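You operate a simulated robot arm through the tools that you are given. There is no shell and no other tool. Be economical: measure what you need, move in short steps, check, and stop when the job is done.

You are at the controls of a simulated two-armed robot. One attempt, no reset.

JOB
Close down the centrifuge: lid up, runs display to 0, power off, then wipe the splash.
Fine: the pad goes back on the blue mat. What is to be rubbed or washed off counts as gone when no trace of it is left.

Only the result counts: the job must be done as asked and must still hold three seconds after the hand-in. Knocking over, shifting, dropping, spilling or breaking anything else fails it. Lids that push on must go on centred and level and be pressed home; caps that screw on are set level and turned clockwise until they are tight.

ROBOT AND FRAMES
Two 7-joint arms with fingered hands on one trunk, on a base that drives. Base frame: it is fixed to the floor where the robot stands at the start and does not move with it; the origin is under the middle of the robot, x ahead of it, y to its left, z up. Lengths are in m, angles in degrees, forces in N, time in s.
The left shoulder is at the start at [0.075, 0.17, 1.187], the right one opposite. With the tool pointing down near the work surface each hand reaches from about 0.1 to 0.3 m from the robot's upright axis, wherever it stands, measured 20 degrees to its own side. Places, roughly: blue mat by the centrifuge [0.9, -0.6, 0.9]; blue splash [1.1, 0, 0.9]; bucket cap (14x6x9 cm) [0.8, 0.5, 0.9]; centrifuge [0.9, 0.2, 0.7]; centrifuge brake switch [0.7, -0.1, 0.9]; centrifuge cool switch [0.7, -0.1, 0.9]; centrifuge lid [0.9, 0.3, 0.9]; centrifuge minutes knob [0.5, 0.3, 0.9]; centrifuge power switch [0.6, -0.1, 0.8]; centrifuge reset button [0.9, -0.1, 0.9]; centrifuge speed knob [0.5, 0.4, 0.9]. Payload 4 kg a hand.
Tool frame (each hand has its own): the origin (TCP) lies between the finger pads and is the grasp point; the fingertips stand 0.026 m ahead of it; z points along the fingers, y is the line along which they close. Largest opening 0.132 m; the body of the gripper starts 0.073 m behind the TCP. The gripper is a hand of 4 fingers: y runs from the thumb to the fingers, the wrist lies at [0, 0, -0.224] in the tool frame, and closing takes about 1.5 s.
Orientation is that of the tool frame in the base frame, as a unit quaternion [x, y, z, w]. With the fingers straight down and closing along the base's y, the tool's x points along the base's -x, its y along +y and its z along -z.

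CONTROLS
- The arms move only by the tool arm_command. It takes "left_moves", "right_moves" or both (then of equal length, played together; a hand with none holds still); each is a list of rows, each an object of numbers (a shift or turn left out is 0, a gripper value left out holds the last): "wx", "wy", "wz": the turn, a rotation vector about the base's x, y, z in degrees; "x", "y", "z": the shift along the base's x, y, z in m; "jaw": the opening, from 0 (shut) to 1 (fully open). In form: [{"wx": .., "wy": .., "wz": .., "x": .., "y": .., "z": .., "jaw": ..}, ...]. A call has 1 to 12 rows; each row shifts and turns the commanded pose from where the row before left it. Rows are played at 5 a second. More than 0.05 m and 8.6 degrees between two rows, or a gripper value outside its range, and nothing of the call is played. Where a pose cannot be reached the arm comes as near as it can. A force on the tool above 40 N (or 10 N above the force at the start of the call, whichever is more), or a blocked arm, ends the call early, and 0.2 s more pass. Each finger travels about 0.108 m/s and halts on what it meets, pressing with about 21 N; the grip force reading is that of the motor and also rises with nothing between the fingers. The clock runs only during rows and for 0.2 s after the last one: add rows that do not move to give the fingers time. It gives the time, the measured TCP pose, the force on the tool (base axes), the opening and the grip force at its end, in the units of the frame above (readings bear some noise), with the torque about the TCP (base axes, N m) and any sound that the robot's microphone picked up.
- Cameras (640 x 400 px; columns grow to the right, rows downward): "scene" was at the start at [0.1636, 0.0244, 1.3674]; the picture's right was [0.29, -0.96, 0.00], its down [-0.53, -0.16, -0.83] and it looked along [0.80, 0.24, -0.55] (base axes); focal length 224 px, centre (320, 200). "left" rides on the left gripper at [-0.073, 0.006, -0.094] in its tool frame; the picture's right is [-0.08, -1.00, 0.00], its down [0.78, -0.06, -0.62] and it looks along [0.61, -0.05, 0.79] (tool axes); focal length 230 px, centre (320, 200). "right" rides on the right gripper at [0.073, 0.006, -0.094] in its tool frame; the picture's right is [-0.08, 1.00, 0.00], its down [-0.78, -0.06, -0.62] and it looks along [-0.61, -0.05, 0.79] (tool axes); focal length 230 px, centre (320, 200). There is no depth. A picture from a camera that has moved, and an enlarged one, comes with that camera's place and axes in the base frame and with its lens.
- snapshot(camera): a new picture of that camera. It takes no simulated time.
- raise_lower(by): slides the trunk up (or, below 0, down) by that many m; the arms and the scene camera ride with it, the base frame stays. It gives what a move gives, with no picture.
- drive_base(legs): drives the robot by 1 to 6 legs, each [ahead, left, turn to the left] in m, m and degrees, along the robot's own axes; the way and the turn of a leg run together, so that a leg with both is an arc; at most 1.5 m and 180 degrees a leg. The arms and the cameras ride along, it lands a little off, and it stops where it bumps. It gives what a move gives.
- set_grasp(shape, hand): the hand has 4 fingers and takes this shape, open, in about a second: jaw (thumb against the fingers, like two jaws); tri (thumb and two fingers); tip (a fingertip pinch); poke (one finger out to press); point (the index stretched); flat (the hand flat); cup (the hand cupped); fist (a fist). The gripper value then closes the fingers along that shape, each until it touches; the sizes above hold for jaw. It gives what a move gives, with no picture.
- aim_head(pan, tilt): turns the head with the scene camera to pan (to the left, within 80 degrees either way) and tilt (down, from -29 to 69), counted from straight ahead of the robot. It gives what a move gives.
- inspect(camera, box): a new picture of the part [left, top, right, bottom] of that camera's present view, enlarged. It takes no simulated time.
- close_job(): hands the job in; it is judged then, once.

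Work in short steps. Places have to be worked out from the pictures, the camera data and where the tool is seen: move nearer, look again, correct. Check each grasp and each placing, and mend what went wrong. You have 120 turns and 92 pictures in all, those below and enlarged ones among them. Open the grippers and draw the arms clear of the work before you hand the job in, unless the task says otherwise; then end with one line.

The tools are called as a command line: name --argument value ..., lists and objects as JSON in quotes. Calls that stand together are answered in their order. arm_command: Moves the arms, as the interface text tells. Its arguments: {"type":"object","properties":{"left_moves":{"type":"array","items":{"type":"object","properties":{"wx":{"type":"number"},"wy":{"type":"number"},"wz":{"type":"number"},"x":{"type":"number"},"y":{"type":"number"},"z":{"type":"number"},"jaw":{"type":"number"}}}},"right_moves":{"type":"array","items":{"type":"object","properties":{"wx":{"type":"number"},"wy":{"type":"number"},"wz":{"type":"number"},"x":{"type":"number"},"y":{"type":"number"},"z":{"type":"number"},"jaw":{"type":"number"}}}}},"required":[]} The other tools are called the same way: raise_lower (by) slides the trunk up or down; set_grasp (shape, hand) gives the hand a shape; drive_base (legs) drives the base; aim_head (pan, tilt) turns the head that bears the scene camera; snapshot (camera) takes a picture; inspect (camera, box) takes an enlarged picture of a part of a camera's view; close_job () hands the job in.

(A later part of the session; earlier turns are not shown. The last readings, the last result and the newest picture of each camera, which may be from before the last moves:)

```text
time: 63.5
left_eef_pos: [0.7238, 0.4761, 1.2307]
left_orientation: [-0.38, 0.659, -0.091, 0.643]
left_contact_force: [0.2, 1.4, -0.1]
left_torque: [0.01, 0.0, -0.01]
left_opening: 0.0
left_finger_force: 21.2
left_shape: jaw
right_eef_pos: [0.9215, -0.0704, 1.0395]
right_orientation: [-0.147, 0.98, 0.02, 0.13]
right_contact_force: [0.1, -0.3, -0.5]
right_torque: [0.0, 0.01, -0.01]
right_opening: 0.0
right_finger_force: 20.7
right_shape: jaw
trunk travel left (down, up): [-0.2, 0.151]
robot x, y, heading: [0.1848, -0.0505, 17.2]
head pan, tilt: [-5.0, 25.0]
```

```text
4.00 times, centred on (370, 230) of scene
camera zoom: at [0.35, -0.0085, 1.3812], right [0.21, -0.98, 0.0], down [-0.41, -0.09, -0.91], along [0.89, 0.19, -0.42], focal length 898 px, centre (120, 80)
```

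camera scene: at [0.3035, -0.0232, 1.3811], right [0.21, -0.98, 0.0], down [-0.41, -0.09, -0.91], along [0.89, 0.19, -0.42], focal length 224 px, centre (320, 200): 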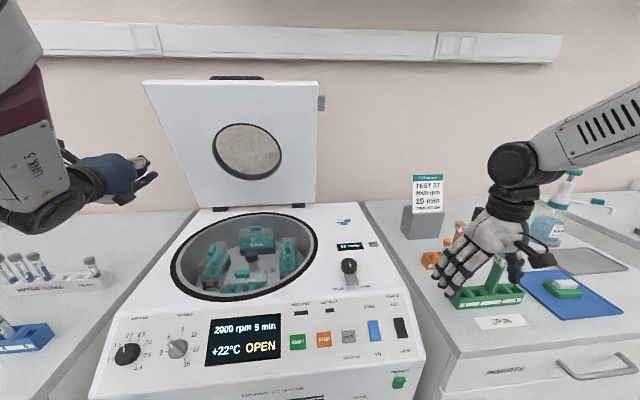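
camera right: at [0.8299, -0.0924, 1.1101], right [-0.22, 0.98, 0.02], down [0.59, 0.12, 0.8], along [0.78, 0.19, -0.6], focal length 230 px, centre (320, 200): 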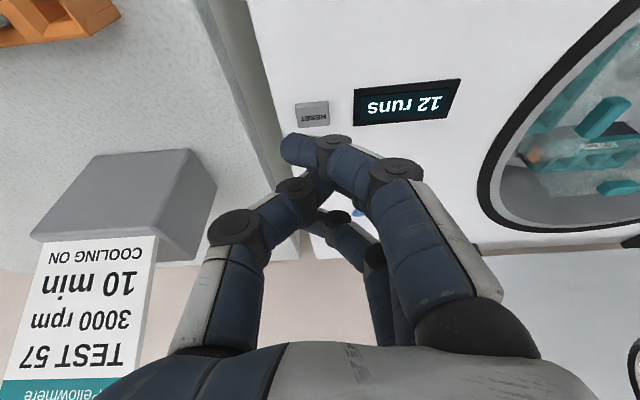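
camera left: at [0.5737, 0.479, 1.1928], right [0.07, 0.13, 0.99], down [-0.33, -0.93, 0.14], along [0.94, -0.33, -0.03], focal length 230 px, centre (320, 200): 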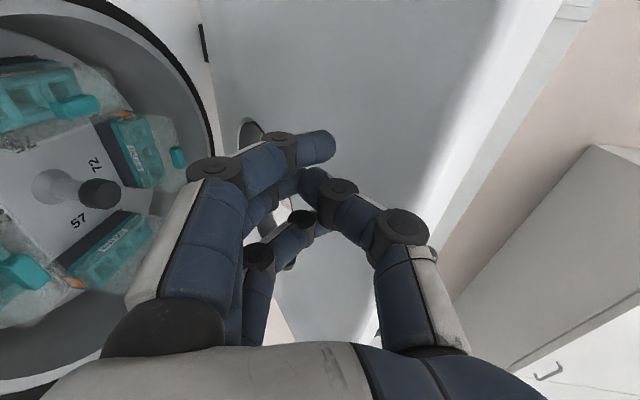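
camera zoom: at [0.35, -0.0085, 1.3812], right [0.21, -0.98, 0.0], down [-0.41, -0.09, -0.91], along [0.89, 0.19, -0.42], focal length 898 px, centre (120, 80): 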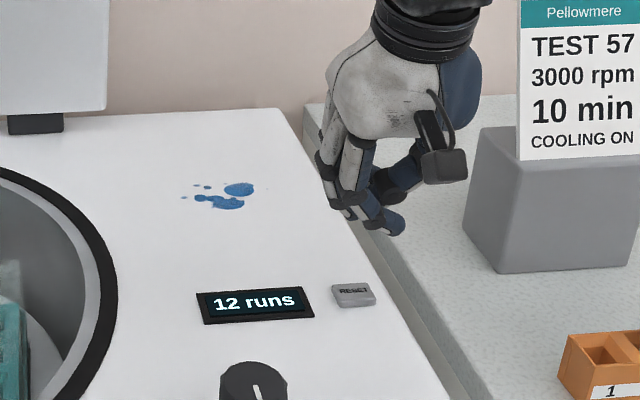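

Reset is at about (0.938, −0.071); the index fingertip is at about (0.912, −0.084, 1.014). Shift by (0.026, 0.013) and go down onto the button.

arm_command --right_moves '[{"x": 0.026, "y": 0.013}, {"z": -0.03}, {"z": -0.02}, {"z": -0.01}, {"z": -0.006}, {}]'

snapshot --camera "right"

```text
time: 64.8
left_eef_pos: [0.7234, 0.4761, 1.2316]
left_orientation: [-0.379, 0.659, -0.092, 0.643]
left_contact_force: [-0.7, 0.7, 0.4]
left_torque: [0.01, 0.01, 0.02]
left_opening: 0.0001
left_finger_force: 21.2
left_shape: jaw
right_eef_pos: [0.9463, -0.0583, 0.9762]
right_orientation: [-0.146, 0.981, 0.019, 0.129]
right_contact_force: [-0.5, -0.5, 0.4]
right_torque: [0.0, -0.02, 0.01]
right_opening: 0.0
right_finger_force: 21.3
right_shape: jaw
trunk travel left (down, up): [-0.2, 0.151]
robot x, y, heading: [0.1864, -0.0521, 17.0]
head pan, tilt: [-5.0, 25.0]
```

```text
30 pictures are left
camera right: at [0.8539, -0.0803, 1.0478], right [-0.22, 0.98, 0.02], down [0.59, 0.12, 0.8], along [0.78, 0.19, -0.6], focal length 230 px, centre (320, 200)
```

right: 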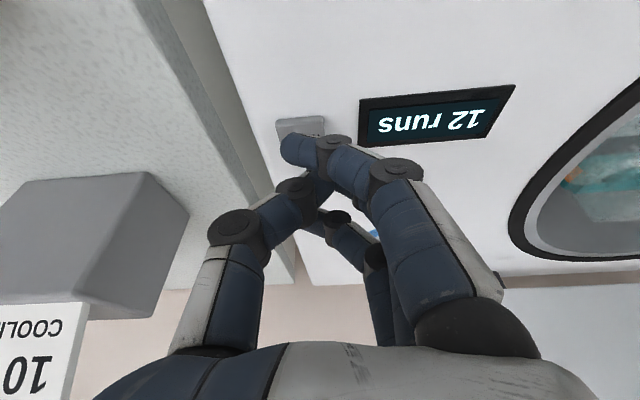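

The tip is right over the button with no contact yet; continue down in small steps.

arm_command --right_moves '[{"z": -0.006}, {"z": -0.006}, {"z": -0.006}, {"z": -0.005}]'

inspect --camera "right" --box '[220, 60, 540, 260]'

```text
time: 65.8
left_eef_pos: [0.7237, 0.4749, 1.2322]
left_orientation: [-0.38, 0.659, -0.09, 0.643]
left_contact_force: [0.7, 0.0, 0.3]
left_torque: [-0.05, 0.02, -0.02]
left_opening: 0.0
left_finger_force: 21.2
left_shape: jaw
right_eef_pos: [0.9465, -0.0576, 0.9532]
right_orientation: [-0.147, 0.981, 0.019, 0.129]
right_contact_force: [0.6, -1.6, 2.7]
right_torque: [-0.04, 0.01, -0.04]
right_opening: 0.0
right_finger_force: 20.5
right_shape: jaw
trunk travel left (down, up): [-0.2, 0.151]
robot x, y, heading: [0.1814, -0.0496, 17.2]
head pan, tilt: [-5.0, 25.0]
heard: click
```

```text
2.00 times, centred on (380, 160) of right
camera zoom: at [0.8544, -0.0805, 1.024], right [-0.22, 0.98, 0.02], down [0.59, 0.12, 0.8], along [0.78, 0.19, -0.6], focal length 460 px, centre (200, 280)
```

zoom: 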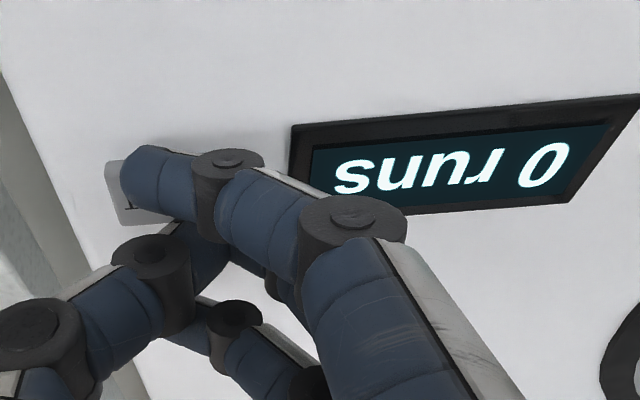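

Click, and the display reads 0 runs. Lift off, then back the base away to look closely at the power switch.

arm_command --right_moves '[{"z": 0.04}, {"z": 0.045}, {"z": 0.045}, {"x": -0.04, "y": -0.012}, {"x": -0.04, "y": -0.012}, {"x": -0.04, "y": -0.012}, {}]'

drive_base --legs '[[-0.25, 0, 0]]'

aim_head --pan -5 --tilt 40

snapshot --camera "scene"

```text
time: 67.5
left_eef_pos: [0.7253, 0.4751, 1.2303]
left_orientation: [-0.38, 0.659, -0.091, 0.642]
left_contact_force: [0.0, 0.4, 0.1]
left_torque: [-0.01, 0.0, 0.01]
left_opening: 0.0
left_finger_force: 21.1
left_shape: jaw
right_eef_pos: [0.827, -0.0934, 1.078]
right_orientation: [-0.146, 0.981, 0.019, 0.128]
right_contact_force: [0.6, 0.2, -1.4]
right_torque: [0.01, 0.01, -0.03]
right_opening: 0.0001
right_finger_force: 20.7
right_shape: jaw
trunk travel left (down, up): [-0.2, 0.151]
robot x, y, heading: [0.1849, -0.0518, 17.0]
head pan, tilt: [-5.0, 25.0]
```

```text
time: 69.3
left_eef_pos: [0.4855, 0.4021, 1.2313]
left_orientation: [-0.378, 0.66, -0.092, 0.643]
left_contact_force: [-0.2, -0.7, -0.2]
left_torque: [-0.01, 0.02, -0.03]
left_opening: 0.0
left_finger_force: 20.5
left_shape: jaw
right_eef_pos: [0.5873, -0.1672, 1.0798]
right_orientation: [-0.146, 0.981, 0.019, 0.128]
right_contact_force: [0.9, 0.2, 0.0]
right_torque: [0.01, 0.01, 0.0]
right_opening: 0.0001
right_finger_force: 21.1
right_shape: jaw
trunk travel left (down, up): [-0.2, 0.151]
robot x, y, heading: [-0.0535, -0.1233, 16.9]
head pan, tilt: [-5.0, 25.0]
```

```text
time: 70.0
left_eef_pos: [0.4854, 0.4026, 1.2307]
left_orientation: [-0.379, 0.659, -0.092, 0.643]
left_contact_force: [-0.7, 0.0, 0.3]
left_torque: [-0.02, 0.01, -0.02]
left_opening: 0.0
left_finger_force: 21.2
left_shape: jaw
right_eef_pos: [0.5866, -0.1681, 1.0792]
right_orientation: [-0.145, 0.981, 0.019, 0.129]
right_contact_force: [-0.3, 0.6, 0.1]
right_torque: [-0.01, 0.0, 0.02]
right_opening: 0.0001
right_finger_force: 20.3
right_shape: jaw
trunk travel left (down, up): [-0.2, 0.151]
robot x, y, heading: [-0.0526, -0.1206, 16.6]
head pan, tilt: [-5.0, 40.0]
```

```text
28 pictures are left
camera scene: at [0.1047, -0.0835, 1.3579], right [0.21, -0.98, 0.0], down [-0.63, -0.13, -0.77], along [0.75, 0.16, -0.64], focal length 224 px, centre (320, 200)
```

scene: 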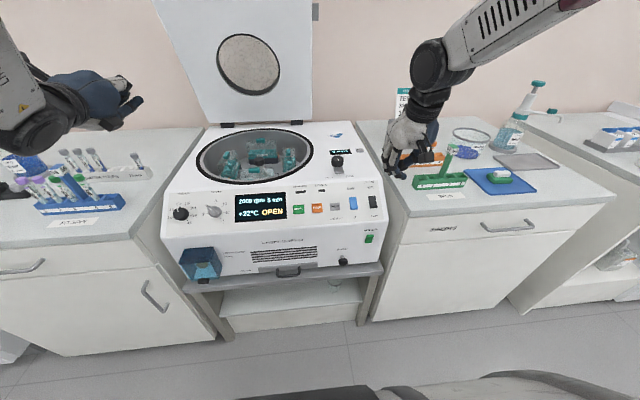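

inspect --camera "scene" --box '[320, 185, 400, 275]'

```text
4.44 times, centred on (360, 230) of scene
camera zoom: at [0.1047, -0.0835, 1.3579], right [0.21, -0.98, 0.0], down [-0.63, -0.13, -0.77], along [0.75, 0.16, -0.64], focal length 998 px, centre (142, 67)
```

zoom: 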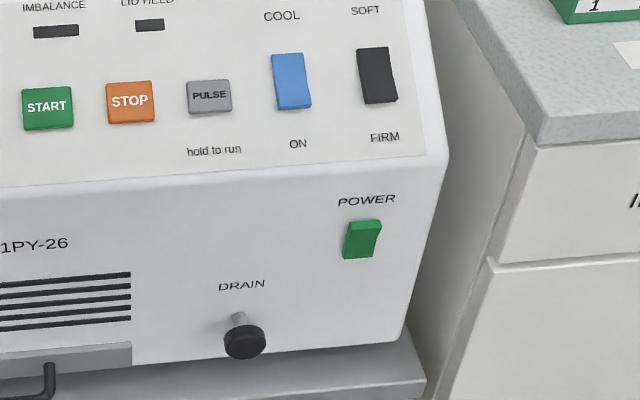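

The rocker's upper part stands proud (lower half pressed = ON), at about (0.625, −0.142, 0.777). I bring the closed right hand in front of it, tilted 45° forward.

arm_command --right_moves '[{"x": -0.028, "y": -0.004, "wx": 2.18, "wy": -7.18}, {"x": -0.028, "y": -0.004, "z": -0.02, "wx": 2.18, "wy": -7.18}, {"x": -0.028, "y": -0.004, "z": -0.035, "wx": 2.18, "wy": -7.18}, {"z": -0.045, "wx": 2.18, "wy": -7.18}, {"z": -0.047}, {"z": -0.047}, {"z": -0.047}, {"z": -0.047}, {}]'

snapshot --camera "right"

inspect --camera "scene" --box '[300, 180, 460, 300]'

```text
time: 72.0
left_eef_pos: [0.4849, 0.4012, 1.2327]
left_orientation: [-0.38, 0.659, -0.092, 0.642]
left_contact_force: [0.4, 0.7, -0.5]
left_torque: [0.0, -0.01, -0.01]
left_opening: 0.0001
left_finger_force: 21.6
left_shape: jaw
right_eef_pos: [0.5142, -0.205, 0.799]
right_orientation: [-0.095, 0.917, 0.054, 0.384]
right_contact_force: [-0.2, 0.2, 0.6]
right_torque: [0.01, 0.0, -0.02]
right_opening: 0.0
right_finger_force: 20.9
right_shape: jaw
trunk travel left (down, up): [-0.2, 0.151]
robot x, y, heading: [-0.0555, -0.1232, 17.0]
head pan, tilt: [-5.0, 40.0]
```

```text
26 pictures are left
camera right: at [0.398, -0.2246, 0.8116], right [-0.16, 0.98, 0.08], down [0.13, -0.06, 0.99], along [0.98, 0.17, -0.11], focal length 230 px, centre (320, 200)
```

right: 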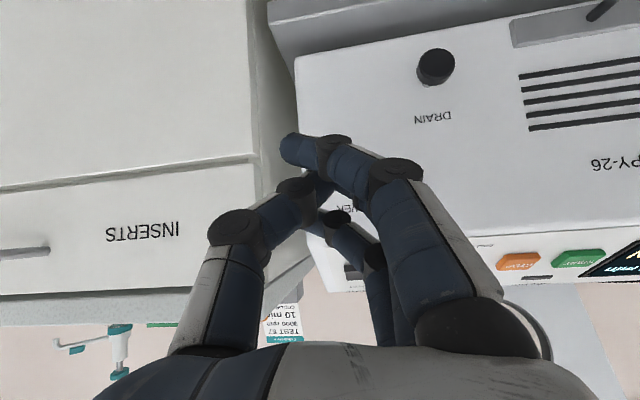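

```text
3.33 times, centred on (380, 240) of scene
camera zoom: at [0.1039, -0.0835, 1.358], right [0.21, -0.98, 0.0], down [-0.63, -0.13, -0.77], along [0.75, 0.16, -0.64], focal length 748 px, centre (120, 67)
```

zoom: 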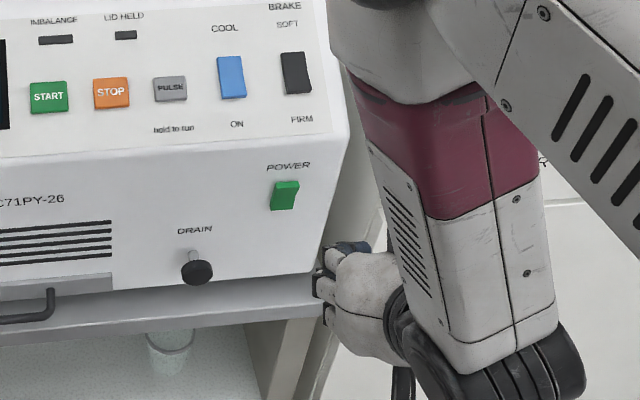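

The foremost fingertip leads the TCP by about 3 cm here. Move to just short of the rocker's upper half and look.

arm_command --right_moves '[{"x": 0.012, "y": 0.03, "z": 0.0}, {"x": 0.02, "y": 0.016}, {"x": 0.02, "y": 0.006}, {}]'

inspect --camera "scene" --box '[320, 190, 420, 270]'

snapshot --camera "right"

```text
time: 73.2
left_eef_pos: [0.4859, 0.4027, 1.2315]
left_orientation: [-0.38, 0.659, -0.093, 0.643]
left_contact_force: [0.5, 0.1, 0.6]
left_torque: [-0.01, 0.02, 0.01]
left_opening: 0.0001
left_finger_force: 21.2
left_shape: jaw
right_eef_pos: [0.5688, -0.1566, 0.7955]
right_orientation: [-0.092, 0.919, 0.054, 0.379]
right_contact_force: [0.0, 0.3, -0.2]
right_torque: [0.0, 0.01, -0.03]
right_opening: 0.0
right_finger_force: 20.5
right_shape: jaw
trunk travel left (down, up): [-0.2, 0.151]
robot x, y, heading: [-0.0524, -0.1197, 17.1]
head pan, tilt: [-5.0, 40.0]
stopped in row 4 (right hand): the arm was blocked; the commanded pose is now the measured one
```

```text
5.00 times, centred on (370, 230) of scene
camera zoom: at [0.1047, -0.0837, 1.3578], right [0.21, -0.98, 0.0], down [-0.63, -0.13, -0.77], along [0.75, 0.16, -0.64], focal length 1123 px, centre (70, 50)
```

zoom: 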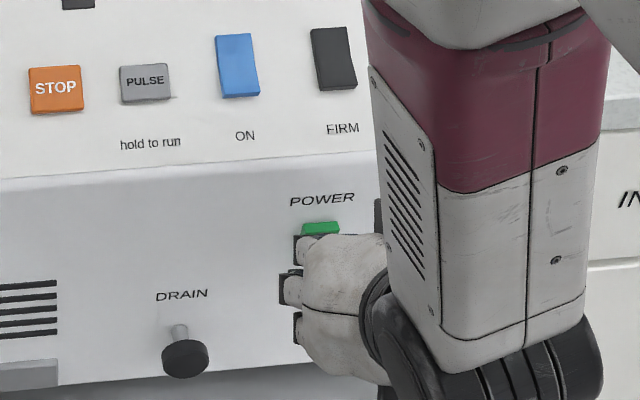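

```text
23 pictures are left
camera right: at [0.4528, -0.1771, 0.8094], right [-0.15, 0.98, 0.08], down [0.13, -0.06, 0.99], along [0.98, 0.16, -0.12], focal length 230 px, centre (320, 200)
```

right: 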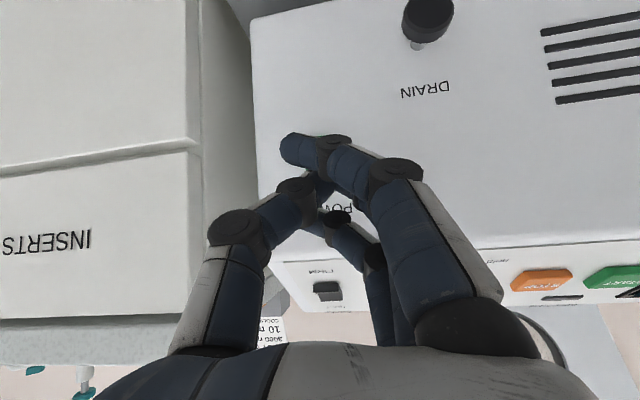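

Nearly there; push forward in small steps until contact/click.

arm_command --right_moves '[{"x": 0.007, "y": 0.002, "z": 0.003}, {"x": 0.007, "y": 0.002}, {"x": 0.007, "y": 0.002}, {"x": 0.006, "y": 0.002}, {"x": 0.006, "y": 0.002}]'

inspect --camera "scene" --box '[220, 190, 420, 270]'

```text
time: 74.4
left_eef_pos: [0.4852, 0.4019, 1.232]
left_orientation: [-0.38, 0.659, -0.093, 0.643]
left_contact_force: [1.3, -0.3, 0.2]
left_torque: [-0.04, 0.02, -0.02]
left_opening: 0.0
left_finger_force: 20.9
left_shape: jaw
right_eef_pos: [0.6095, -0.1519, 0.803]
right_orientation: [-0.081, 0.918, 0.055, 0.384]
right_contact_force: [0.3, 0.3, 0.2]
right_torque: [0.0, -0.01, -0.03]
right_opening: 0.0
right_finger_force: 21.3
right_shape: jaw
trunk travel left (down, up): [-0.2, 0.151]
robot x, y, heading: [-0.0546, -0.1205, 17.1]
head pan, tilt: [-5.0, 40.0]
```

```text
3.20 times, centred on (320, 230) of scene
camera zoom: at [0.1043, -0.0835, 1.3579], right [0.21, -0.98, 0.0], down [-0.63, -0.13, -0.77], along [0.75, 0.16, -0.64], focal length 718 px, centre (320, 104)
```

zoom: 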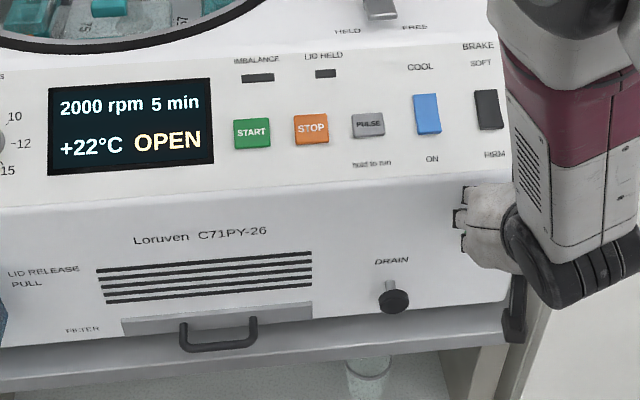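

snapshot --camera "right"

```text
21 pictures are left
camera right: at [0.492, -0.1706, 0.8156], right [-0.14, 0.99, 0.09], down [0.13, -0.08, 0.99], along [0.98, 0.15, -0.11], focal length 230 px, centre (320, 200)
```

right: 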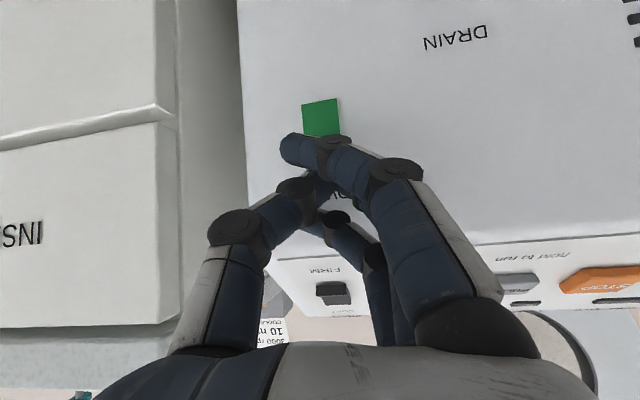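

Now the switch is visible: refined position about (0.65, −0.143, 0.74), upper half at z≈0.753, so I'm about 5 cm too high. Back off slightly, lower, then push.

arm_command --right_moves '[{"x": -0.015, "y": -0.003}, {"z": -0.025}, {"z": -0.024}, {"x": 0.008, "y": 0.003}, {"x": 0.008, "y": 0.002}, {}]'

inspect --camera "scene" --box '[220, 190, 420, 270]'

snapshot --camera "right"

```text
time: 76.0
left_eef_pos: [0.4853, 0.4016, 1.2313]
left_orientation: [-0.38, 0.659, -0.092, 0.643]
left_contact_force: [0.4, -0.5, 0.6]
left_torque: [0.0, -0.01, -0.03]
left_opening: 0.0
left_finger_force: 21.0
left_shape: jaw
right_eef_pos: [0.6185, -0.1796, 0.754]
right_orientation: [-0.053, 0.921, 0.045, 0.384]
right_contact_force: [-0.9, 0.9, 0.6]
right_torque: [-0.03, -0.02, 0.0]
right_opening: 0.0
right_finger_force: 20.8
right_shape: jaw
trunk travel left (down, up): [-0.2, 0.151]
robot x, y, heading: [-0.0546, -0.1185, 16.8]
head pan, tilt: [-5.0, 40.0]
stopped in row 6 (right hand): the arm was blocked; the commanded pose is now the measured one
```

```text
3.20 times, centred on (320, 230) of scene
camera zoom: at [0.1047, -0.0838, 1.3578], right [0.21, -0.98, 0.0], down [-0.63, -0.13, -0.77], along [0.75, 0.16, -0.64], focal length 718 px, centre (320, 104)
```

zoom: 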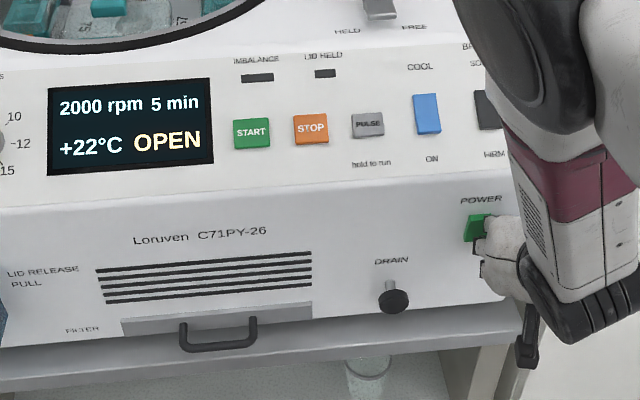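

```text
19 pictures are left
camera right: at [0.5013, -0.1909, 0.7659], right [-0.08, 0.99, 0.1], down [0.12, -0.09, 0.99], along [0.99, 0.09, -0.12], focal length 230 px, centre (320, 200)
```

right: 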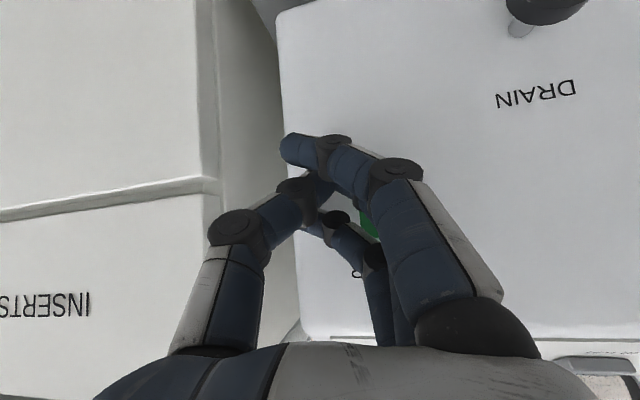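

The arm is cramped at this height (its pose drifts sideways). Back off, then lower the trunk 0.12 m for a better posture.

arm_command --right_moves '[{"x": -0.03, "y": -0.003}, {"x": -0.03, "y": 0.0, "z": 0.01}, {"z": 0.04}, {"z": 0.04}, {"z": 0.03}, {}]'

raise_lower --by -0.12

arm_command --right_moves '[{"y": 0.015}, {"y": 0.015}, {"x": 0.02, "y": 0.006}, {}]'

snapshot --camera "right"

```text
time: 77.4
left_eef_pos: [0.4867, 0.4023, 1.2312]
left_orientation: [-0.38, 0.659, -0.093, 0.642]
left_contact_force: [0.6, 0.4, 0.2]
left_torque: [-0.02, 0.02, 0.02]
left_opening: 0.0002
left_finger_force: 21.4
left_shape: jaw
right_eef_pos: [0.5589, -0.201, 0.8692]
right_orientation: [-0.017, 0.925, 0.048, 0.377]
right_contact_force: [0.2, -0.2, 0.1]
right_torque: [0.01, 0.0, 0.03]
right_opening: 0.0
right_finger_force: 21.3
right_shape: jaw
trunk travel left (down, up): [-0.2, 0.151]
robot x, y, heading: [-0.0568, -0.1247, 16.7]
head pan, tilt: [-5.0, 40.0]
```

```text
time: 78.9
left_eef_pos: [0.5092, 0.4232, 1.0313]
left_orientation: [-0.417, 0.687, -0.086, 0.589]
left_contact_force: [-0.1, 0.6, 0.1]
left_torque: [0.02, 0.04, 0.02]
left_opening: 0.0
left_finger_force: 20.7
left_shape: jaw
right_eef_pos: [0.5588, -0.1976, 0.7504]
right_orientation: [-0.017, 0.924, 0.049, 0.378]
right_contact_force: [0.1, 0.2, 0.6]
right_torque: [0.01, 0.0, 0.0]
right_opening: 0.0
right_finger_force: 20.9
right_shape: jaw
trunk travel left (down, up): [-0.08, 0.271]
robot x, y, heading: [-0.0546, -0.1202, 16.9]
head pan, tilt: [-5.0, 40.0]
```

```text
time: 79.9
left_eef_pos: [0.5113, 0.4229, 1.032]
left_orientation: [-0.415, 0.687, -0.088, 0.591]
left_contact_force: [-0.8, 0.2, 0.4]
left_torque: [-0.01, 0.02, 0.03]
left_opening: 0.0002
left_finger_force: 21.0
left_shape: jaw
right_eef_pos: [0.5824, -0.1585, 0.7531]
right_orientation: [-0.016, 0.924, 0.052, 0.379]
right_contact_force: [0.3, -1.2, -1.2]
right_torque: [0.02, 0.01, 0.0]
right_opening: 0.0002
right_finger_force: 20.9
right_shape: jaw
trunk travel left (down, up): [-0.08, 0.271]
robot x, y, heading: [-0.0501, -0.1223, 16.8]
head pan, tilt: [-5.0, 40.0]
```

```text
18 pictures are left
camera right: at [0.4648, -0.1627, 0.7677], right [-0.02, 0.99, 0.14], down [0.13, -0.14, 0.98], along [0.99, 0.03, -0.13], focal length 230 px, centre (320, 200)
```

right: 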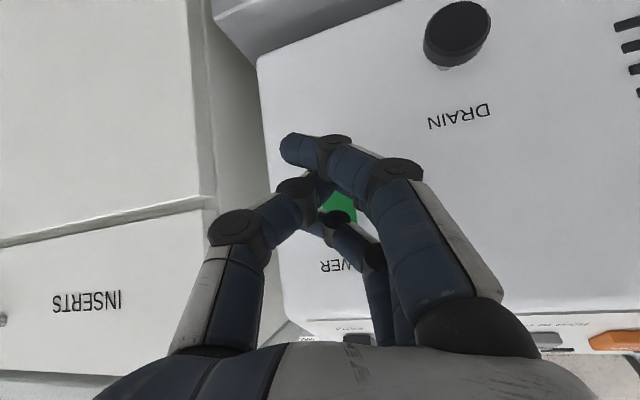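

The arm moves freely now, and the switch's upper half is fixed at about (0.643, −0.141, 0.756). Shift sideways 1.5 cm and press forward.

arm_command --right_moves '[{"y": 0.012, "z": 0.005}, {"x": 0.01, "y": 0.003}, {"x": 0.008, "y": 0.002}, {"x": 0.006, "y": 0.002}, {"x": 0.006, "y": 0.002}, {"x": 0.005, "y": 0.001}, {"x": 0.005, "y": 0.001}]'

inspect --camera "scene" --box '[220, 170, 420, 270]'

```text
time: 81.1
left_eef_pos: [0.5081, 0.4236, 1.0329]
left_orientation: [-0.418, 0.685, -0.09, 0.59]
left_contact_force: [0.1, -0.1, -0.3]
left_torque: [-0.02, -0.03, -0.02]
left_opening: 0.0
left_finger_force: 21.4
left_shape: jaw
right_eef_pos: [0.6047, -0.14, 0.7598]
right_orientation: [-0.013, 0.926, 0.057, 0.372]
right_contact_force: [-13.2, -4.1, 1.9]
right_torque: [-0.03, -0.06, -0.22]
right_opening: 0.0001
right_finger_force: 21.0
right_shape: jaw
trunk travel left (down, up): [-0.08, 0.271]
robot x, y, heading: [-0.0535, -0.127, 16.7]
head pan, tilt: [-5.0, 40.0]
stopped in row 5 (right hand): the force on the tool passed its limit at 48 N (the readings are from after the stop); the commanded pose is now the measured one
```

```text
3.20 times, centred on (320, 220) of scene
camera zoom: at [0.2113, -0.0508, 1.2263], right [0.21, -0.98, 0.0], down [-0.63, -0.13, -0.77], along [0.75, 0.16, -0.64], focal length 718 px, centre (320, 136)
```

zoom: 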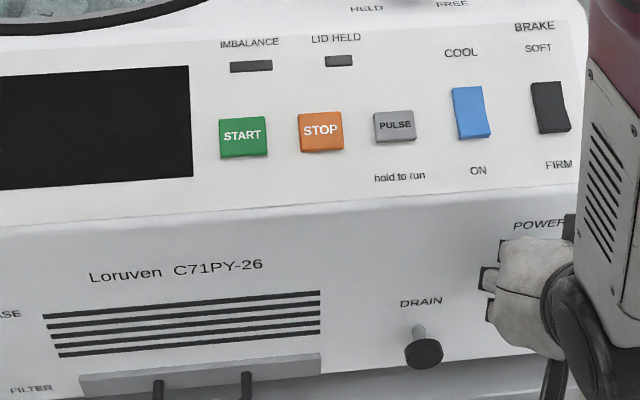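

The display is dark: power is off. Withdraw the hand straight back, raise the trunk, and straighten for the pad.

arm_command --right_moves '[{"x": -0.03, "y": -0.009}, {"x": -0.04, "y": -0.012}, {"x": -0.03, "y": -0.03, "z": 0.02}, {"z": 0.045}, {"z": 0.045}, {"z": 0.045, "y": -0.01}, {"z": 0.045, "y": -0.01}, {"z": 0.045, "y": -0.01}, {}]'

raise_lower --by 0.2

aim_head --pan -15 --tilt 38

snapshot --camera "scene"

```text
time: 83.1
left_eef_pos: [0.5091, 0.4259, 1.031]
left_orientation: [-0.419, 0.685, -0.089, 0.59]
left_contact_force: [-0.4, 0.8, 0.7]
left_torque: [-0.01, -0.03, 0.0]
left_opening: 0.0002
left_finger_force: 21.1
left_shape: jaw
right_eef_pos: [0.5584, -0.1765, 0.932]
right_orientation: [-0.017, 0.926, 0.056, 0.373]
right_contact_force: [-0.1, 0.2, -0.4]
right_torque: [-0.02, 0.03, -0.04]
right_opening: 0.0
right_finger_force: 21.0
right_shape: jaw
right hand out of reach, approached as far as the arm can: row 3, 4, 5, 6, 7
trunk travel left (down, up): [-0.08, 0.271]
robot x, y, heading: [-0.0576, -0.1232, 16.7]
head pan, tilt: [-5.0, 40.0]
```

```text
time: 85.3
left_eef_pos: [0.5117, 0.4231, 1.2317]
left_orientation: [-0.415, 0.687, -0.088, 0.59]
left_contact_force: [-0.4, -0.4, -0.4]
left_torque: [0.01, -0.06, 0.0]
left_opening: 0.0
left_finger_force: 20.7
left_shape: jaw
right_eef_pos: [0.5584, -0.18, 1.1318]
right_orientation: [-0.017, 0.926, 0.056, 0.373]
right_contact_force: [-0.4, 0.6, -0.6]
right_torque: [-0.01, 0.01, 0.0]
right_opening: 0.0001
right_finger_force: 21.1
right_shape: jaw
trunk travel left (down, up): [-0.28, 0.071]
robot x, y, heading: [-0.058, -0.124, 16.8]
head pan, tilt: [-5.0, 40.0]
```

```text
time: 86.0
left_eef_pos: [0.5106, 0.4225, 1.2323]
left_orientation: [-0.416, 0.687, -0.088, 0.59]
left_contact_force: [0.0, 0.7, 1.0]
left_torque: [0.01, -0.02, 0.01]
left_opening: 0.0
left_finger_force: 21.0
left_shape: jaw
right_eef_pos: [0.5567, -0.1798, 1.1331]
right_orientation: [-0.016, 0.926, 0.057, 0.373]
right_contact_force: [-0.5, -1.1, -0.4]
right_torque: [-0.01, 0.01, 0.02]
right_opening: 0.0001
right_finger_force: 21.6
right_shape: jaw
trunk travel left (down, up): [-0.28, 0.071]
robot x, y, heading: [-0.0563, -0.1276, 16.7]
head pan, tilt: [-15.0, 38.0]
```

```text
16 pictures are left
camera scene: at [0.0763, -0.1077, 1.4425], right [0.03, -1.0, 0.0], down [-0.62, -0.02, -0.79], along [0.79, 0.03, -0.62], focal length 224 px, centre (320, 200)
```

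scene: 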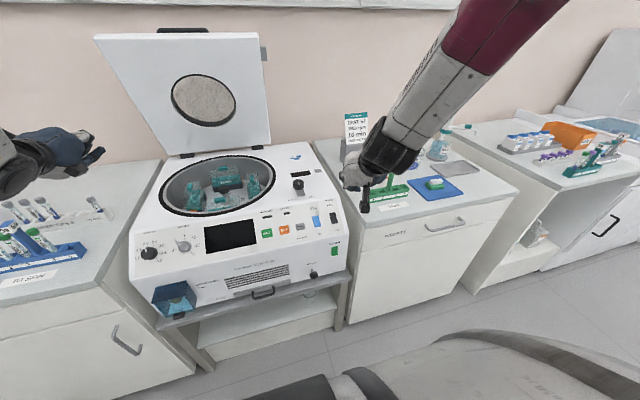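

Lid up, display dark. The pad's grip resolves to about (0.853, −0.55, 0.94). I'll drive the base to the right and slightly ahead to bring the pad in front of the right arm.

drive_base --legs '[[0, -0.47, 0], [0.1, 0, 0]]'

arm_command --right_moves '[{"wx": -2.7, "wy": 5.5, "jaw": 0.7}, {"wx": -2.7, "wy": 5.5}, {}, {}]'

snapshot --camera "right"

```text
time: 91.4
left_eef_pos: [0.7428, 0.0013, 1.2324]
left_orientation: [-0.412, 0.689, -0.091, 0.589]
left_contact_force: [0.1, 0.1, 1.2]
left_torque: [-0.03, 0.0, -0.03]
left_opening: 0.0
left_finger_force: 21.5
left_shape: jaw
right_eef_pos: [0.7835, -0.601, 1.1321]
right_orientation: [-0.013, 0.926, 0.056, 0.374]
right_contact_force: [-0.5, 0.2, -0.4]
right_torque: [0.0, 0.0, 0.02]
right_opening: 0.0
right_finger_force: 20.9
right_shape: jaw
trunk travel left (down, up): [-0.28, 0.071]
robot x, y, heading: [0.173, -0.5395, 16.4]
head pan, tilt: [-15.0, 38.0]
```

```text
time: 92.4
left_eef_pos: [0.7416, 0.0028, 1.2317]
left_orientation: [-0.412, 0.689, -0.09, 0.59]
left_contact_force: [0.0, -0.2, 0.4]
left_torque: [-0.02, -0.02, -0.01]
left_opening: 0.0
left_finger_force: 20.7
left_shape: jaw
right_eef_pos: [0.7827, -0.5986, 1.1307]
right_orientation: [-0.024, 0.959, 0.011, 0.283]
right_contact_force: [0.1, 0.1, -1.2]
right_torque: [0.0, 0.02, -0.02]
right_opening: 0.0923
right_finger_force: 0.2
right_shape: jaw
trunk travel left (down, up): [-0.28, 0.071]
robot x, y, heading: [0.1717, -0.5413, 16.5]
head pan, tilt: [-15.0, 38.0]
```

```text
15 pictures are left
camera right: at [0.6704, -0.601, 1.1705], right [0.01, 1.0, 0.05], down [0.33, -0.05, 0.94], along [0.94, 0.01, -0.33], focal length 230 px, centre (320, 200)
```

right: 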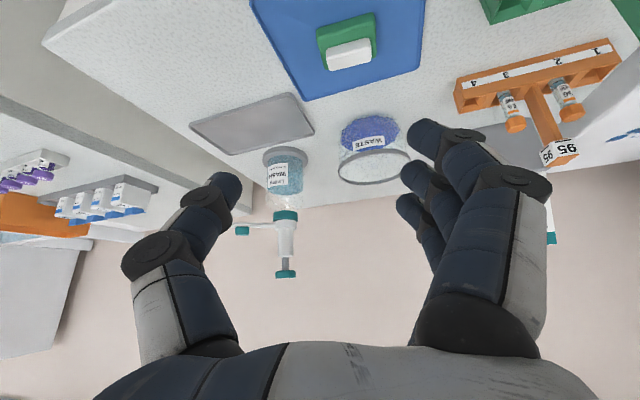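

The pad grip is at (0.851, −0.559), long axis roughly square to the machine (≈15° yaw). Align the hand with it and descend to just above.

arm_command --right_moves '[{"wz": 6, "wx": -1.5, "x": 0.02, "y": 0.013}, {"wz": 6, "wx": -1.5, "x": 0.02, "y": 0.013}, {"x": 0.017, "y": 0.011, "z": -0.03}, {"z": -0.045}, {"z": -0.045}, {"z": -0.03}, {}]'

snapshot --camera "right"

inspect --camera "scene" --box '[300, 120, 540, 270]'

```text
time: 94.0
left_eef_pos: [0.7391, 0.0012, 1.2324]
left_orientation: [-0.412, 0.688, -0.091, 0.59]
left_contact_force: [0.3, -0.4, 0.5]
left_torque: [-0.04, 0.0, -0.02]
left_opening: 0.0
left_finger_force: 21.0
left_shape: jaw
right_eef_pos: [0.8398, -0.5661, 0.9786]
right_orientation: [-0.132, 0.951, 0.016, 0.28]
right_contact_force: [-0.6, 0.0, -0.6]
right_torque: [-0.02, 0.03, 0.02]
right_opening: 0.0924
right_finger_force: 0.1
right_shape: jaw
trunk travel left (down, up): [-0.28, 0.071]
robot x, y, heading: [0.174, -0.5384, 16.5]
head pan, tilt: [-15.0, 38.0]
```

```text
14 pictures are left
camera right: at [0.7306, -0.5865, 1.018], right [-0.2, 0.98, 0.0], down [0.33, 0.07, 0.94], along [0.92, 0.19, -0.33], focal length 230 px, centre (320, 200)
```

right: 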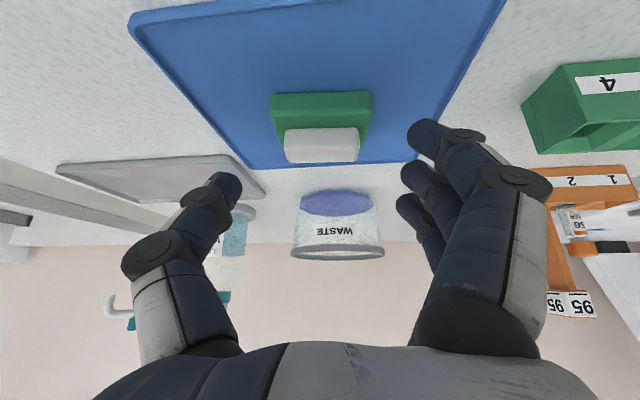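

```text
2.67 times, centred on (420, 195) of scene
camera zoom: at [0.3019, -0.5251, 1.4426], right [0.02, -1.0, 0.0], down [-0.62, -0.01, -0.79], along [0.79, 0.02, -0.62], focal length 599 px, centre (53, 213)
```

zoom: 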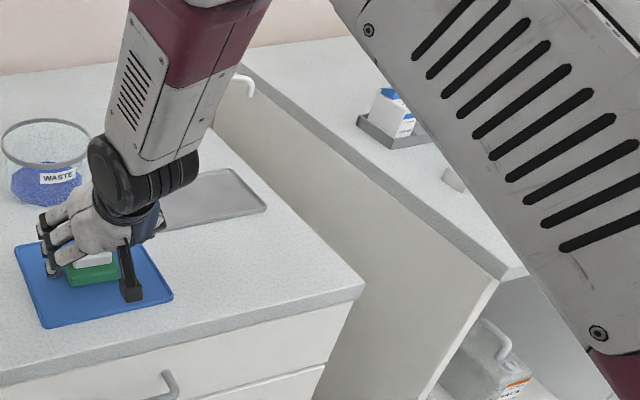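

The handle is centred between the fingers. Lower 1.2 cm and close on it.

arm_command --right_moves '[{"z": -0.006, "x": 0.002}, {"z": -0.007}, {"jaw": 0.5}, {"jaw": 0.35}, {"jaw": 0.2}, {"jaw": 0.1}, {}, {}]'

snapshot --camera "right"

```text
time: 95.8
left_eef_pos: [0.741, 0.0019, 1.2338]
left_orientation: [-0.412, 0.688, -0.09, 0.59]
left_contact_force: [0.1, 0.6, 0.6]
left_torque: [0.0, 0.05, 0.04]
left_opening: 0.0
left_finger_force: 21.5
left_shape: jaw
right_eef_pos: [0.8424, -0.5643, 0.9691]
right_orientation: [-0.132, 0.951, 0.015, 0.279]
right_contact_force: [0.3, 0.5, -0.2]
right_torque: [0.02, -0.04, 0.02]
right_opening: 0.0135
right_finger_force: 0.1
right_shape: jaw
trunk travel left (down, up): [-0.28, 0.071]
robot x, y, heading: [0.172, -0.5389, 16.2]
head pan, tilt: [-15.0, 38.0]
```

```text
12 pictures are left
camera right: at [0.7325, -0.5856, 1.0074], right [-0.2, 0.98, 0.0], down [0.33, 0.07, 0.94], along [0.92, 0.19, -0.33], focal length 230 px, centre (320, 200)
```

right: 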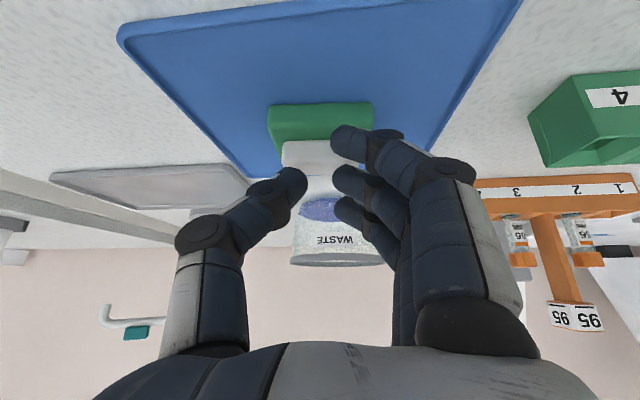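

The fingers closed above the handle; combining views, it sits lower and further: about (0.863, −0.557, 0.925). Reopen, move forward 9 mm and down 24 mm, and close again.

arm_command --right_moves '[{"jaw": 0.4}, {"jaw": 0.75}, {}, {}, {"x": 0.009, "y": 0.004, "z": -0.012}, {"z": -0.012}, {"jaw": 0.5}, {"jaw": 0.3}, {"jaw": 0.2}, {"jaw": 0.1}, {}, {}]'

snapshot --camera "right"

```text
time: 98.4
left_eef_pos: [0.7402, 0.0016, 1.2324]
left_orientation: [-0.412, 0.688, -0.091, 0.59]
left_contact_force: [-0.2, -0.9, 0.2]
left_torque: [-0.02, 0.03, -0.02]
left_opening: 0.0
left_finger_force: 21.0
left_shape: jaw
right_eef_pos: [0.8518, -0.5587, 0.9459]
right_orientation: [-0.133, 0.951, 0.017, 0.279]
right_contact_force: [1.3, -0.8, 5.9]
right_torque: [0.11, -0.02, -0.02]
right_opening: 0.043
right_finger_force: 21.0
right_shape: jaw
trunk travel left (down, up): [-0.28, 0.071]
robot x, y, heading: [0.1744, -0.539, 16.4]
head pan, tilt: [-15.0, 38.0]
```

```text
11 pictures are left
camera right: at [0.7414, -0.5812, 0.9852], right [-0.2, 0.98, 0.0], down [0.32, 0.07, 0.94], along [0.93, 0.19, -0.33], focal length 230 px, centre (320, 200)
```

right: 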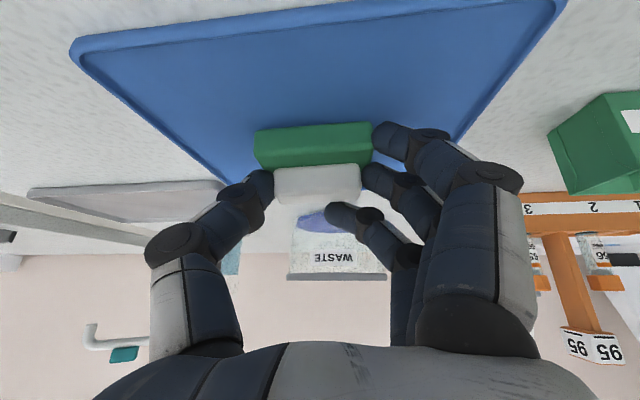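

The handle is gripped (4.3 cm). Lift it and check.

arm_command --right_moves '[{"z": 0.01, "jaw": 0}, {"z": 0.02}, {"z": 0.035}, {"z": 0.04}, {"z": 0.04}, {"z": 0.04}, {}]'

snapshot --camera "right"

```text
time: 100.0
left_eef_pos: [0.7406, 0.0021, 1.2309]
left_orientation: [-0.412, 0.689, -0.09, 0.59]
left_contact_force: [0.0, -0.3, 0.2]
left_torque: [-0.04, -0.04, 0.0]
left_opening: 0.0
left_finger_force: 21.2
left_shape: jaw
right_eef_pos: [0.8495, -0.5582, 1.1292]
right_orientation: [-0.133, 0.951, 0.017, 0.279]
right_contact_force: [-0.8, 0.0, -1.1]
right_torque: [-0.03, 0.02, 0.0]
right_opening: 0.0425
right_finger_force: 20.7
right_shape: jaw
trunk travel left (down, up): [-0.28, 0.071]
robot x, y, heading: [0.1706, -0.5361, 16.4]
head pan, tilt: [-15.0, 38.0]
```

```text
10 pictures are left
camera right: at [0.7395, -0.5807, 1.1689], right [-0.2, 0.98, 0.0], down [0.33, 0.07, 0.94], along [0.92, 0.19, -0.33], focal length 230 px, centre (320, 200)
```

right: 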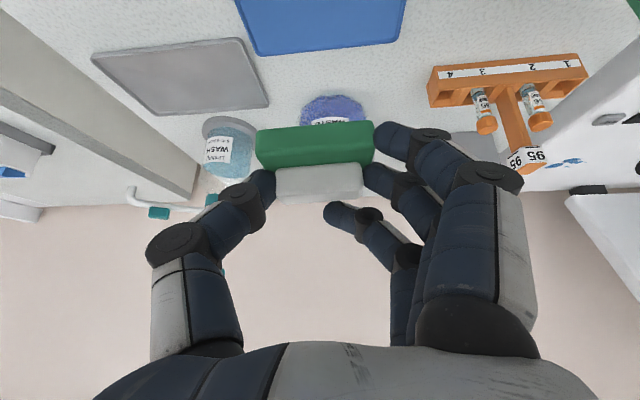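

The pad is held securely. Drive back left to the machine, then ahead toward it (2 cm more than before).

drive_base --legs '[[0, 0.46, 0.6], [0.19, 0, 0]]'

```text
time: 105.6
left_eef_pos: [0.7891, 0.4999, 1.2317]
left_orientation: [-0.416, 0.687, -0.087, 0.59]
left_contact_force: [-0.5, 0.4, 0.2]
left_torque: [0.02, 0.0, -0.02]
left_opening: 0.0001
left_finger_force: 20.9
left_shape: jaw
right_eef_pos: [0.901, -0.0602, 1.1289]
right_orientation: [-0.138, 0.95, 0.017, 0.278]
right_contact_force: [0.2, 0.1, -0.1]
right_torque: [-0.03, 0.01, -0.02]
right_opening: 0.0425
right_finger_force: 21.6
right_shape: jaw
trunk travel left (down, up): [-0.28, 0.071]
robot x, y, heading: [0.2291, -0.0427, 17.1]
head pan, tilt: [-15.0, 38.0]
```

No bump; robot is about 2 cm closer than before. Lower the trunk 8 cm for level reach and carry the pad above the splash (about (1.077, 0.04)).

raise_lower --by -0.08

arm_command --right_moves '[{"x": 0.034, "y": 0.02}, {"x": 0.034, "y": 0.02}, {"x": 0.034, "y": 0.02}, {"x": 0.034, "y": 0.02}, {"x": 0.03, "y": 0.016, "z": -0.02}, {}]'

snapshot --camera "right"

```text
time: 106.8
left_eef_pos: [0.7881, 0.4987, 1.1534]
left_orientation: [-0.415, 0.686, -0.088, 0.591]
left_contact_force: [-0.7, 0.3, 0.1]
left_torque: [0.0, 0.03, -0.01]
left_opening: 0.0
left_finger_force: 20.8
left_shape: jaw
right_eef_pos: [0.9014, -0.0596, 1.0515]
right_orientation: [-0.136, 0.95, 0.017, 0.281]
right_contact_force: [0.1, 0.0, 0.3]
right_torque: [0.02, 0.02, 0.0]
right_opening: 0.0425
right_finger_force: 21.4
right_shape: jaw
trunk travel left (down, up): [-0.2, 0.151]
robot x, y, heading: [0.2255, -0.0452, 16.9]
head pan, tilt: [-15.0, 38.0]
```

```text
time: 108.2
left_eef_pos: [0.7877, 0.4977, 1.1539]
left_orientation: [-0.416, 0.686, -0.087, 0.59]
left_contact_force: [-0.8, 0.6, 0.2]
left_torque: [-0.03, 0.05, -0.01]
left_opening: 0.0
left_finger_force: 21.5
left_shape: jaw
right_eef_pos: [1.0689, 0.0335, 1.0312]
right_orientation: [-0.137, 0.95, 0.017, 0.279]
right_contact_force: [0.3, 0.0, -0.2]
right_torque: [-0.01, 0.0, 0.0]
right_opening: 0.0422
right_finger_force: 21.6
right_shape: jaw
trunk travel left (down, up): [-0.2, 0.151]
robot x, y, heading: [0.2219, -0.0483, 16.7]
head pan, tilt: [-15.0, 38.0]
```

```text
9 pictures are left
camera right: at [0.9588, 0.011, 1.0702], right [-0.21, 0.98, 0.0], down [0.33, 0.07, 0.94], along [0.92, 0.2, -0.33], focal length 230 px, centre (320, 200)
```

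right: 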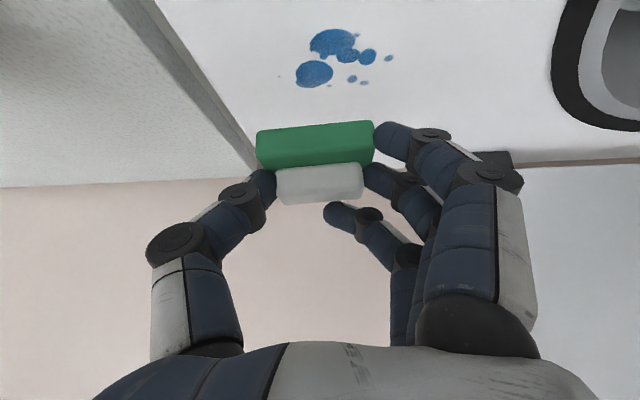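

The splash spans x≈1.05–1.10, y≈0.005–0.09 and is in reach. Lower the pad onto its middle until I feel contact.

arm_command --right_moves '[{"y": 0.009, "z": -0.03}, {"z": -0.02}, {"z": -0.006}, {"z": -0.005}, {"z": -0.005}]'

```text
time: 109.4
left_eef_pos: [0.7888, 0.4994, 1.1517]
left_orientation: [-0.416, 0.686, -0.088, 0.59]
left_contact_force: [-0.3, 0.2, -0.7]
left_torque: [-0.01, 0.01, 0.05]
left_opening: 0.0
left_finger_force: 20.6
left_shape: jaw
right_eef_pos: [1.0692, 0.0442, 0.9644]
right_orientation: [-0.137, 0.95, 0.016, 0.279]
right_contact_force: [0.7, 0.6, 0.1]
right_torque: [-0.02, 0.02, 0.02]
right_opening: 0.0423
right_finger_force: 21.6
right_shape: jaw
trunk travel left (down, up): [-0.2, 0.151]
robot x, y, heading: [0.2219, -0.047, 16.7]
head pan, tilt: [-15.0, 38.0]
```

No contact yet; continue down in 3 mm steps.

arm_command --right_moves '[{"z": -0.004}, {"z": -0.003}, {"z": -0.003}, {"z": -0.002}]'

```text
time: 110.4
left_eef_pos: [0.7859, 0.4992, 1.1559]
left_orientation: [-0.415, 0.686, -0.089, 0.592]
left_contact_force: [0.8, -0.8, 0.3]
left_torque: [0.0, 0.0, -0.03]
left_opening: 0.0
left_finger_force: 21.6
left_shape: jaw
right_eef_pos: [1.0697, 0.0442, 0.9611]
right_orientation: [-0.136, 0.948, 0.02, 0.287]
right_contact_force: [6.9, -0.4, 34.3]
right_torque: [1.0, -0.17, -0.31]
right_opening: 0.0434
right_finger_force: 21.4
right_shape: jaw
trunk travel left (down, up): [-0.2, 0.151]
robot x, y, heading: [0.2257, -0.0494, 17.0]
head pan, tilt: [-15.0, 38.0]
```

Contact at TCP z≈0.961. Ease pressure by 5 mm and stroke right and left across the splash.

arm_command --right_moves '[{"z": 0.006}, {"x": 0.0045, "y": -0.0145}, {"x": 0.0045, "y": -0.0145}, {"x": 0.003, "y": -0.01}, {"x": -0.0045, "y": 0.0145}, {"x": -0.0045, "y": 0.0145}, {"x": -0.0045, "y": 0.0145}, {"x": -0.0045, "y": 0.0145}, {"x": -0.0045, "y": 0.0145}, {}]'

```text
time: 112.6
left_eef_pos: [0.787, 0.4976, 1.1539]
left_orientation: [-0.416, 0.686, -0.087, 0.591]
left_contact_force: [0.1, 0.3, 0.4]
left_torque: [-0.04, -0.03, 0.03]
left_opening: 0.0
left_finger_force: 21.2
left_shape: jaw
right_eef_pos: [1.0566, 0.0766, 0.962]
right_orientation: [-0.138, 0.95, 0.019, 0.281]
right_contact_force: [2.3, -5.6, 20.9]
right_torque: [0.36, -0.06, -0.06]
right_opening: 0.0437
right_finger_force: 21.2
right_shape: jaw
trunk travel left (down, up): [-0.2, 0.151]
robot x, y, heading: [0.2203, -0.0469, 17.1]
head pan, tilt: [-15.0, 38.0]
```

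Good contact (~21 N). Now a forward lane to the right, then a nearer lane back to the left.

arm_command --right_moves '[{"x": 0.019, "y": 0.006}, {"x": 0.0045, "y": -0.0145}, {"x": 0.0045, "y": -0.0145}, {"x": 0.0045, "y": -0.0145}, {"x": 0.0045, "y": -0.0145}, {"x": 0.0045, "y": -0.0145}, {"x": -0.036, "y": -0.011}, {"x": -0.0045, "y": 0.0145}, {"x": -0.0045, "y": 0.0145}, {"x": -0.0045, "y": 0.0145}, {"x": -0.0045, "y": 0.0145}, {"x": -0.0045, "y": 0.0145}]'

arm_command --right_moves '[{"z": 0.02}, {"z": 0.03}, {"x": -0.04, "y": -0.012, "z": 0.02}, {"x": -0.03, "y": -0.03}, {}]'

snapshot --camera "right"

```text
time: 115.2
left_eef_pos: [0.7868, 0.4974, 1.1554]
left_orientation: [-0.415, 0.686, -0.089, 0.591]
left_contact_force: [0.7, 0.4, -0.2]
left_torque: [0.0, -0.01, -0.02]
left_opening: 0.0002
left_finger_force: 20.8
left_shape: jaw
right_eef_pos: [1.0302, 0.0681, 0.9615]
right_orientation: [-0.137, 0.95, 0.017, 0.281]
right_contact_force: [2.0, -7.9, 26.5]
right_torque: [0.44, -0.06, -0.05]
right_opening: 0.0441
right_finger_force: 20.7
right_shape: jaw
right hand out of reach, approached as far as the arm can: row 1
trunk travel left (down, up): [-0.2, 0.151]
robot x, y, heading: [0.2211, -0.0475, 16.7]
head pan, tilt: [-15.0, 38.0]
```

```text
time: 116.4
left_eef_pos: [0.7885, 0.4996, 1.1525]
left_orientation: [-0.416, 0.687, -0.087, 0.59]
left_contact_force: [0.3, 0.2, -0.1]
left_torque: [0.03, -0.01, 0.03]
left_opening: 0.0001
left_finger_force: 20.6
left_shape: jaw
right_eef_pos: [0.9619, 0.0308, 1.0273]
right_orientation: [-0.137, 0.95, 0.018, 0.278]
right_contact_force: [0.5, -0.1, 0.1]
right_torque: [-0.02, 0.0, 0.04]
right_opening: 0.0425
right_finger_force: 20.9
right_shape: jaw
trunk travel left (down, up): [-0.2, 0.151]
robot x, y, heading: [0.2223, -0.0469, 17.2]
head pan, tilt: [-15.0, 38.0]
```

```text
8 pictures are left
camera right: at [0.8518, 0.0077, 1.0655], right [-0.21, 0.98, 0.0], down [0.33, 0.07, 0.94], along [0.92, 0.19, -0.33], focal length 230 px, centre (320, 200)
```

right: 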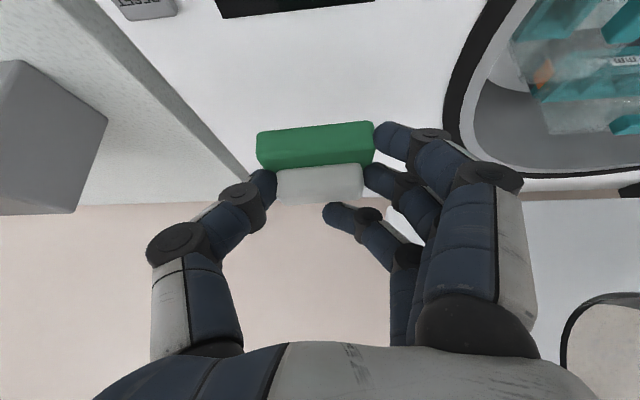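

The pad hides the wiped area from this camera; look with the head camera.

snapshot --camera "scene"

```text
7 pictures are left
camera scene: at [0.3859, -0.0221, 1.3607], right [0.03, -1.0, 0.0], down [-0.62, -0.02, -0.79], along [0.79, 0.03, -0.62], focal length 224 px, centre (320, 200)
```

scene: 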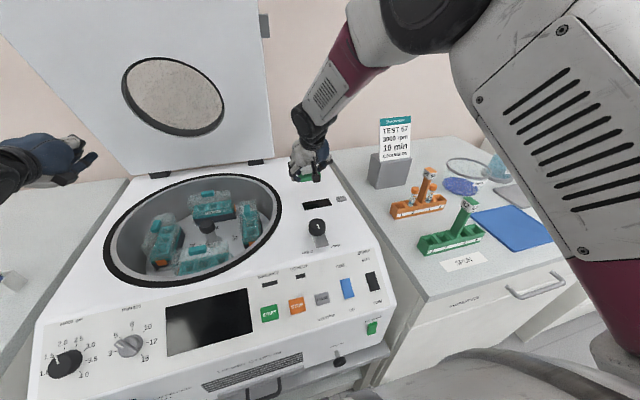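

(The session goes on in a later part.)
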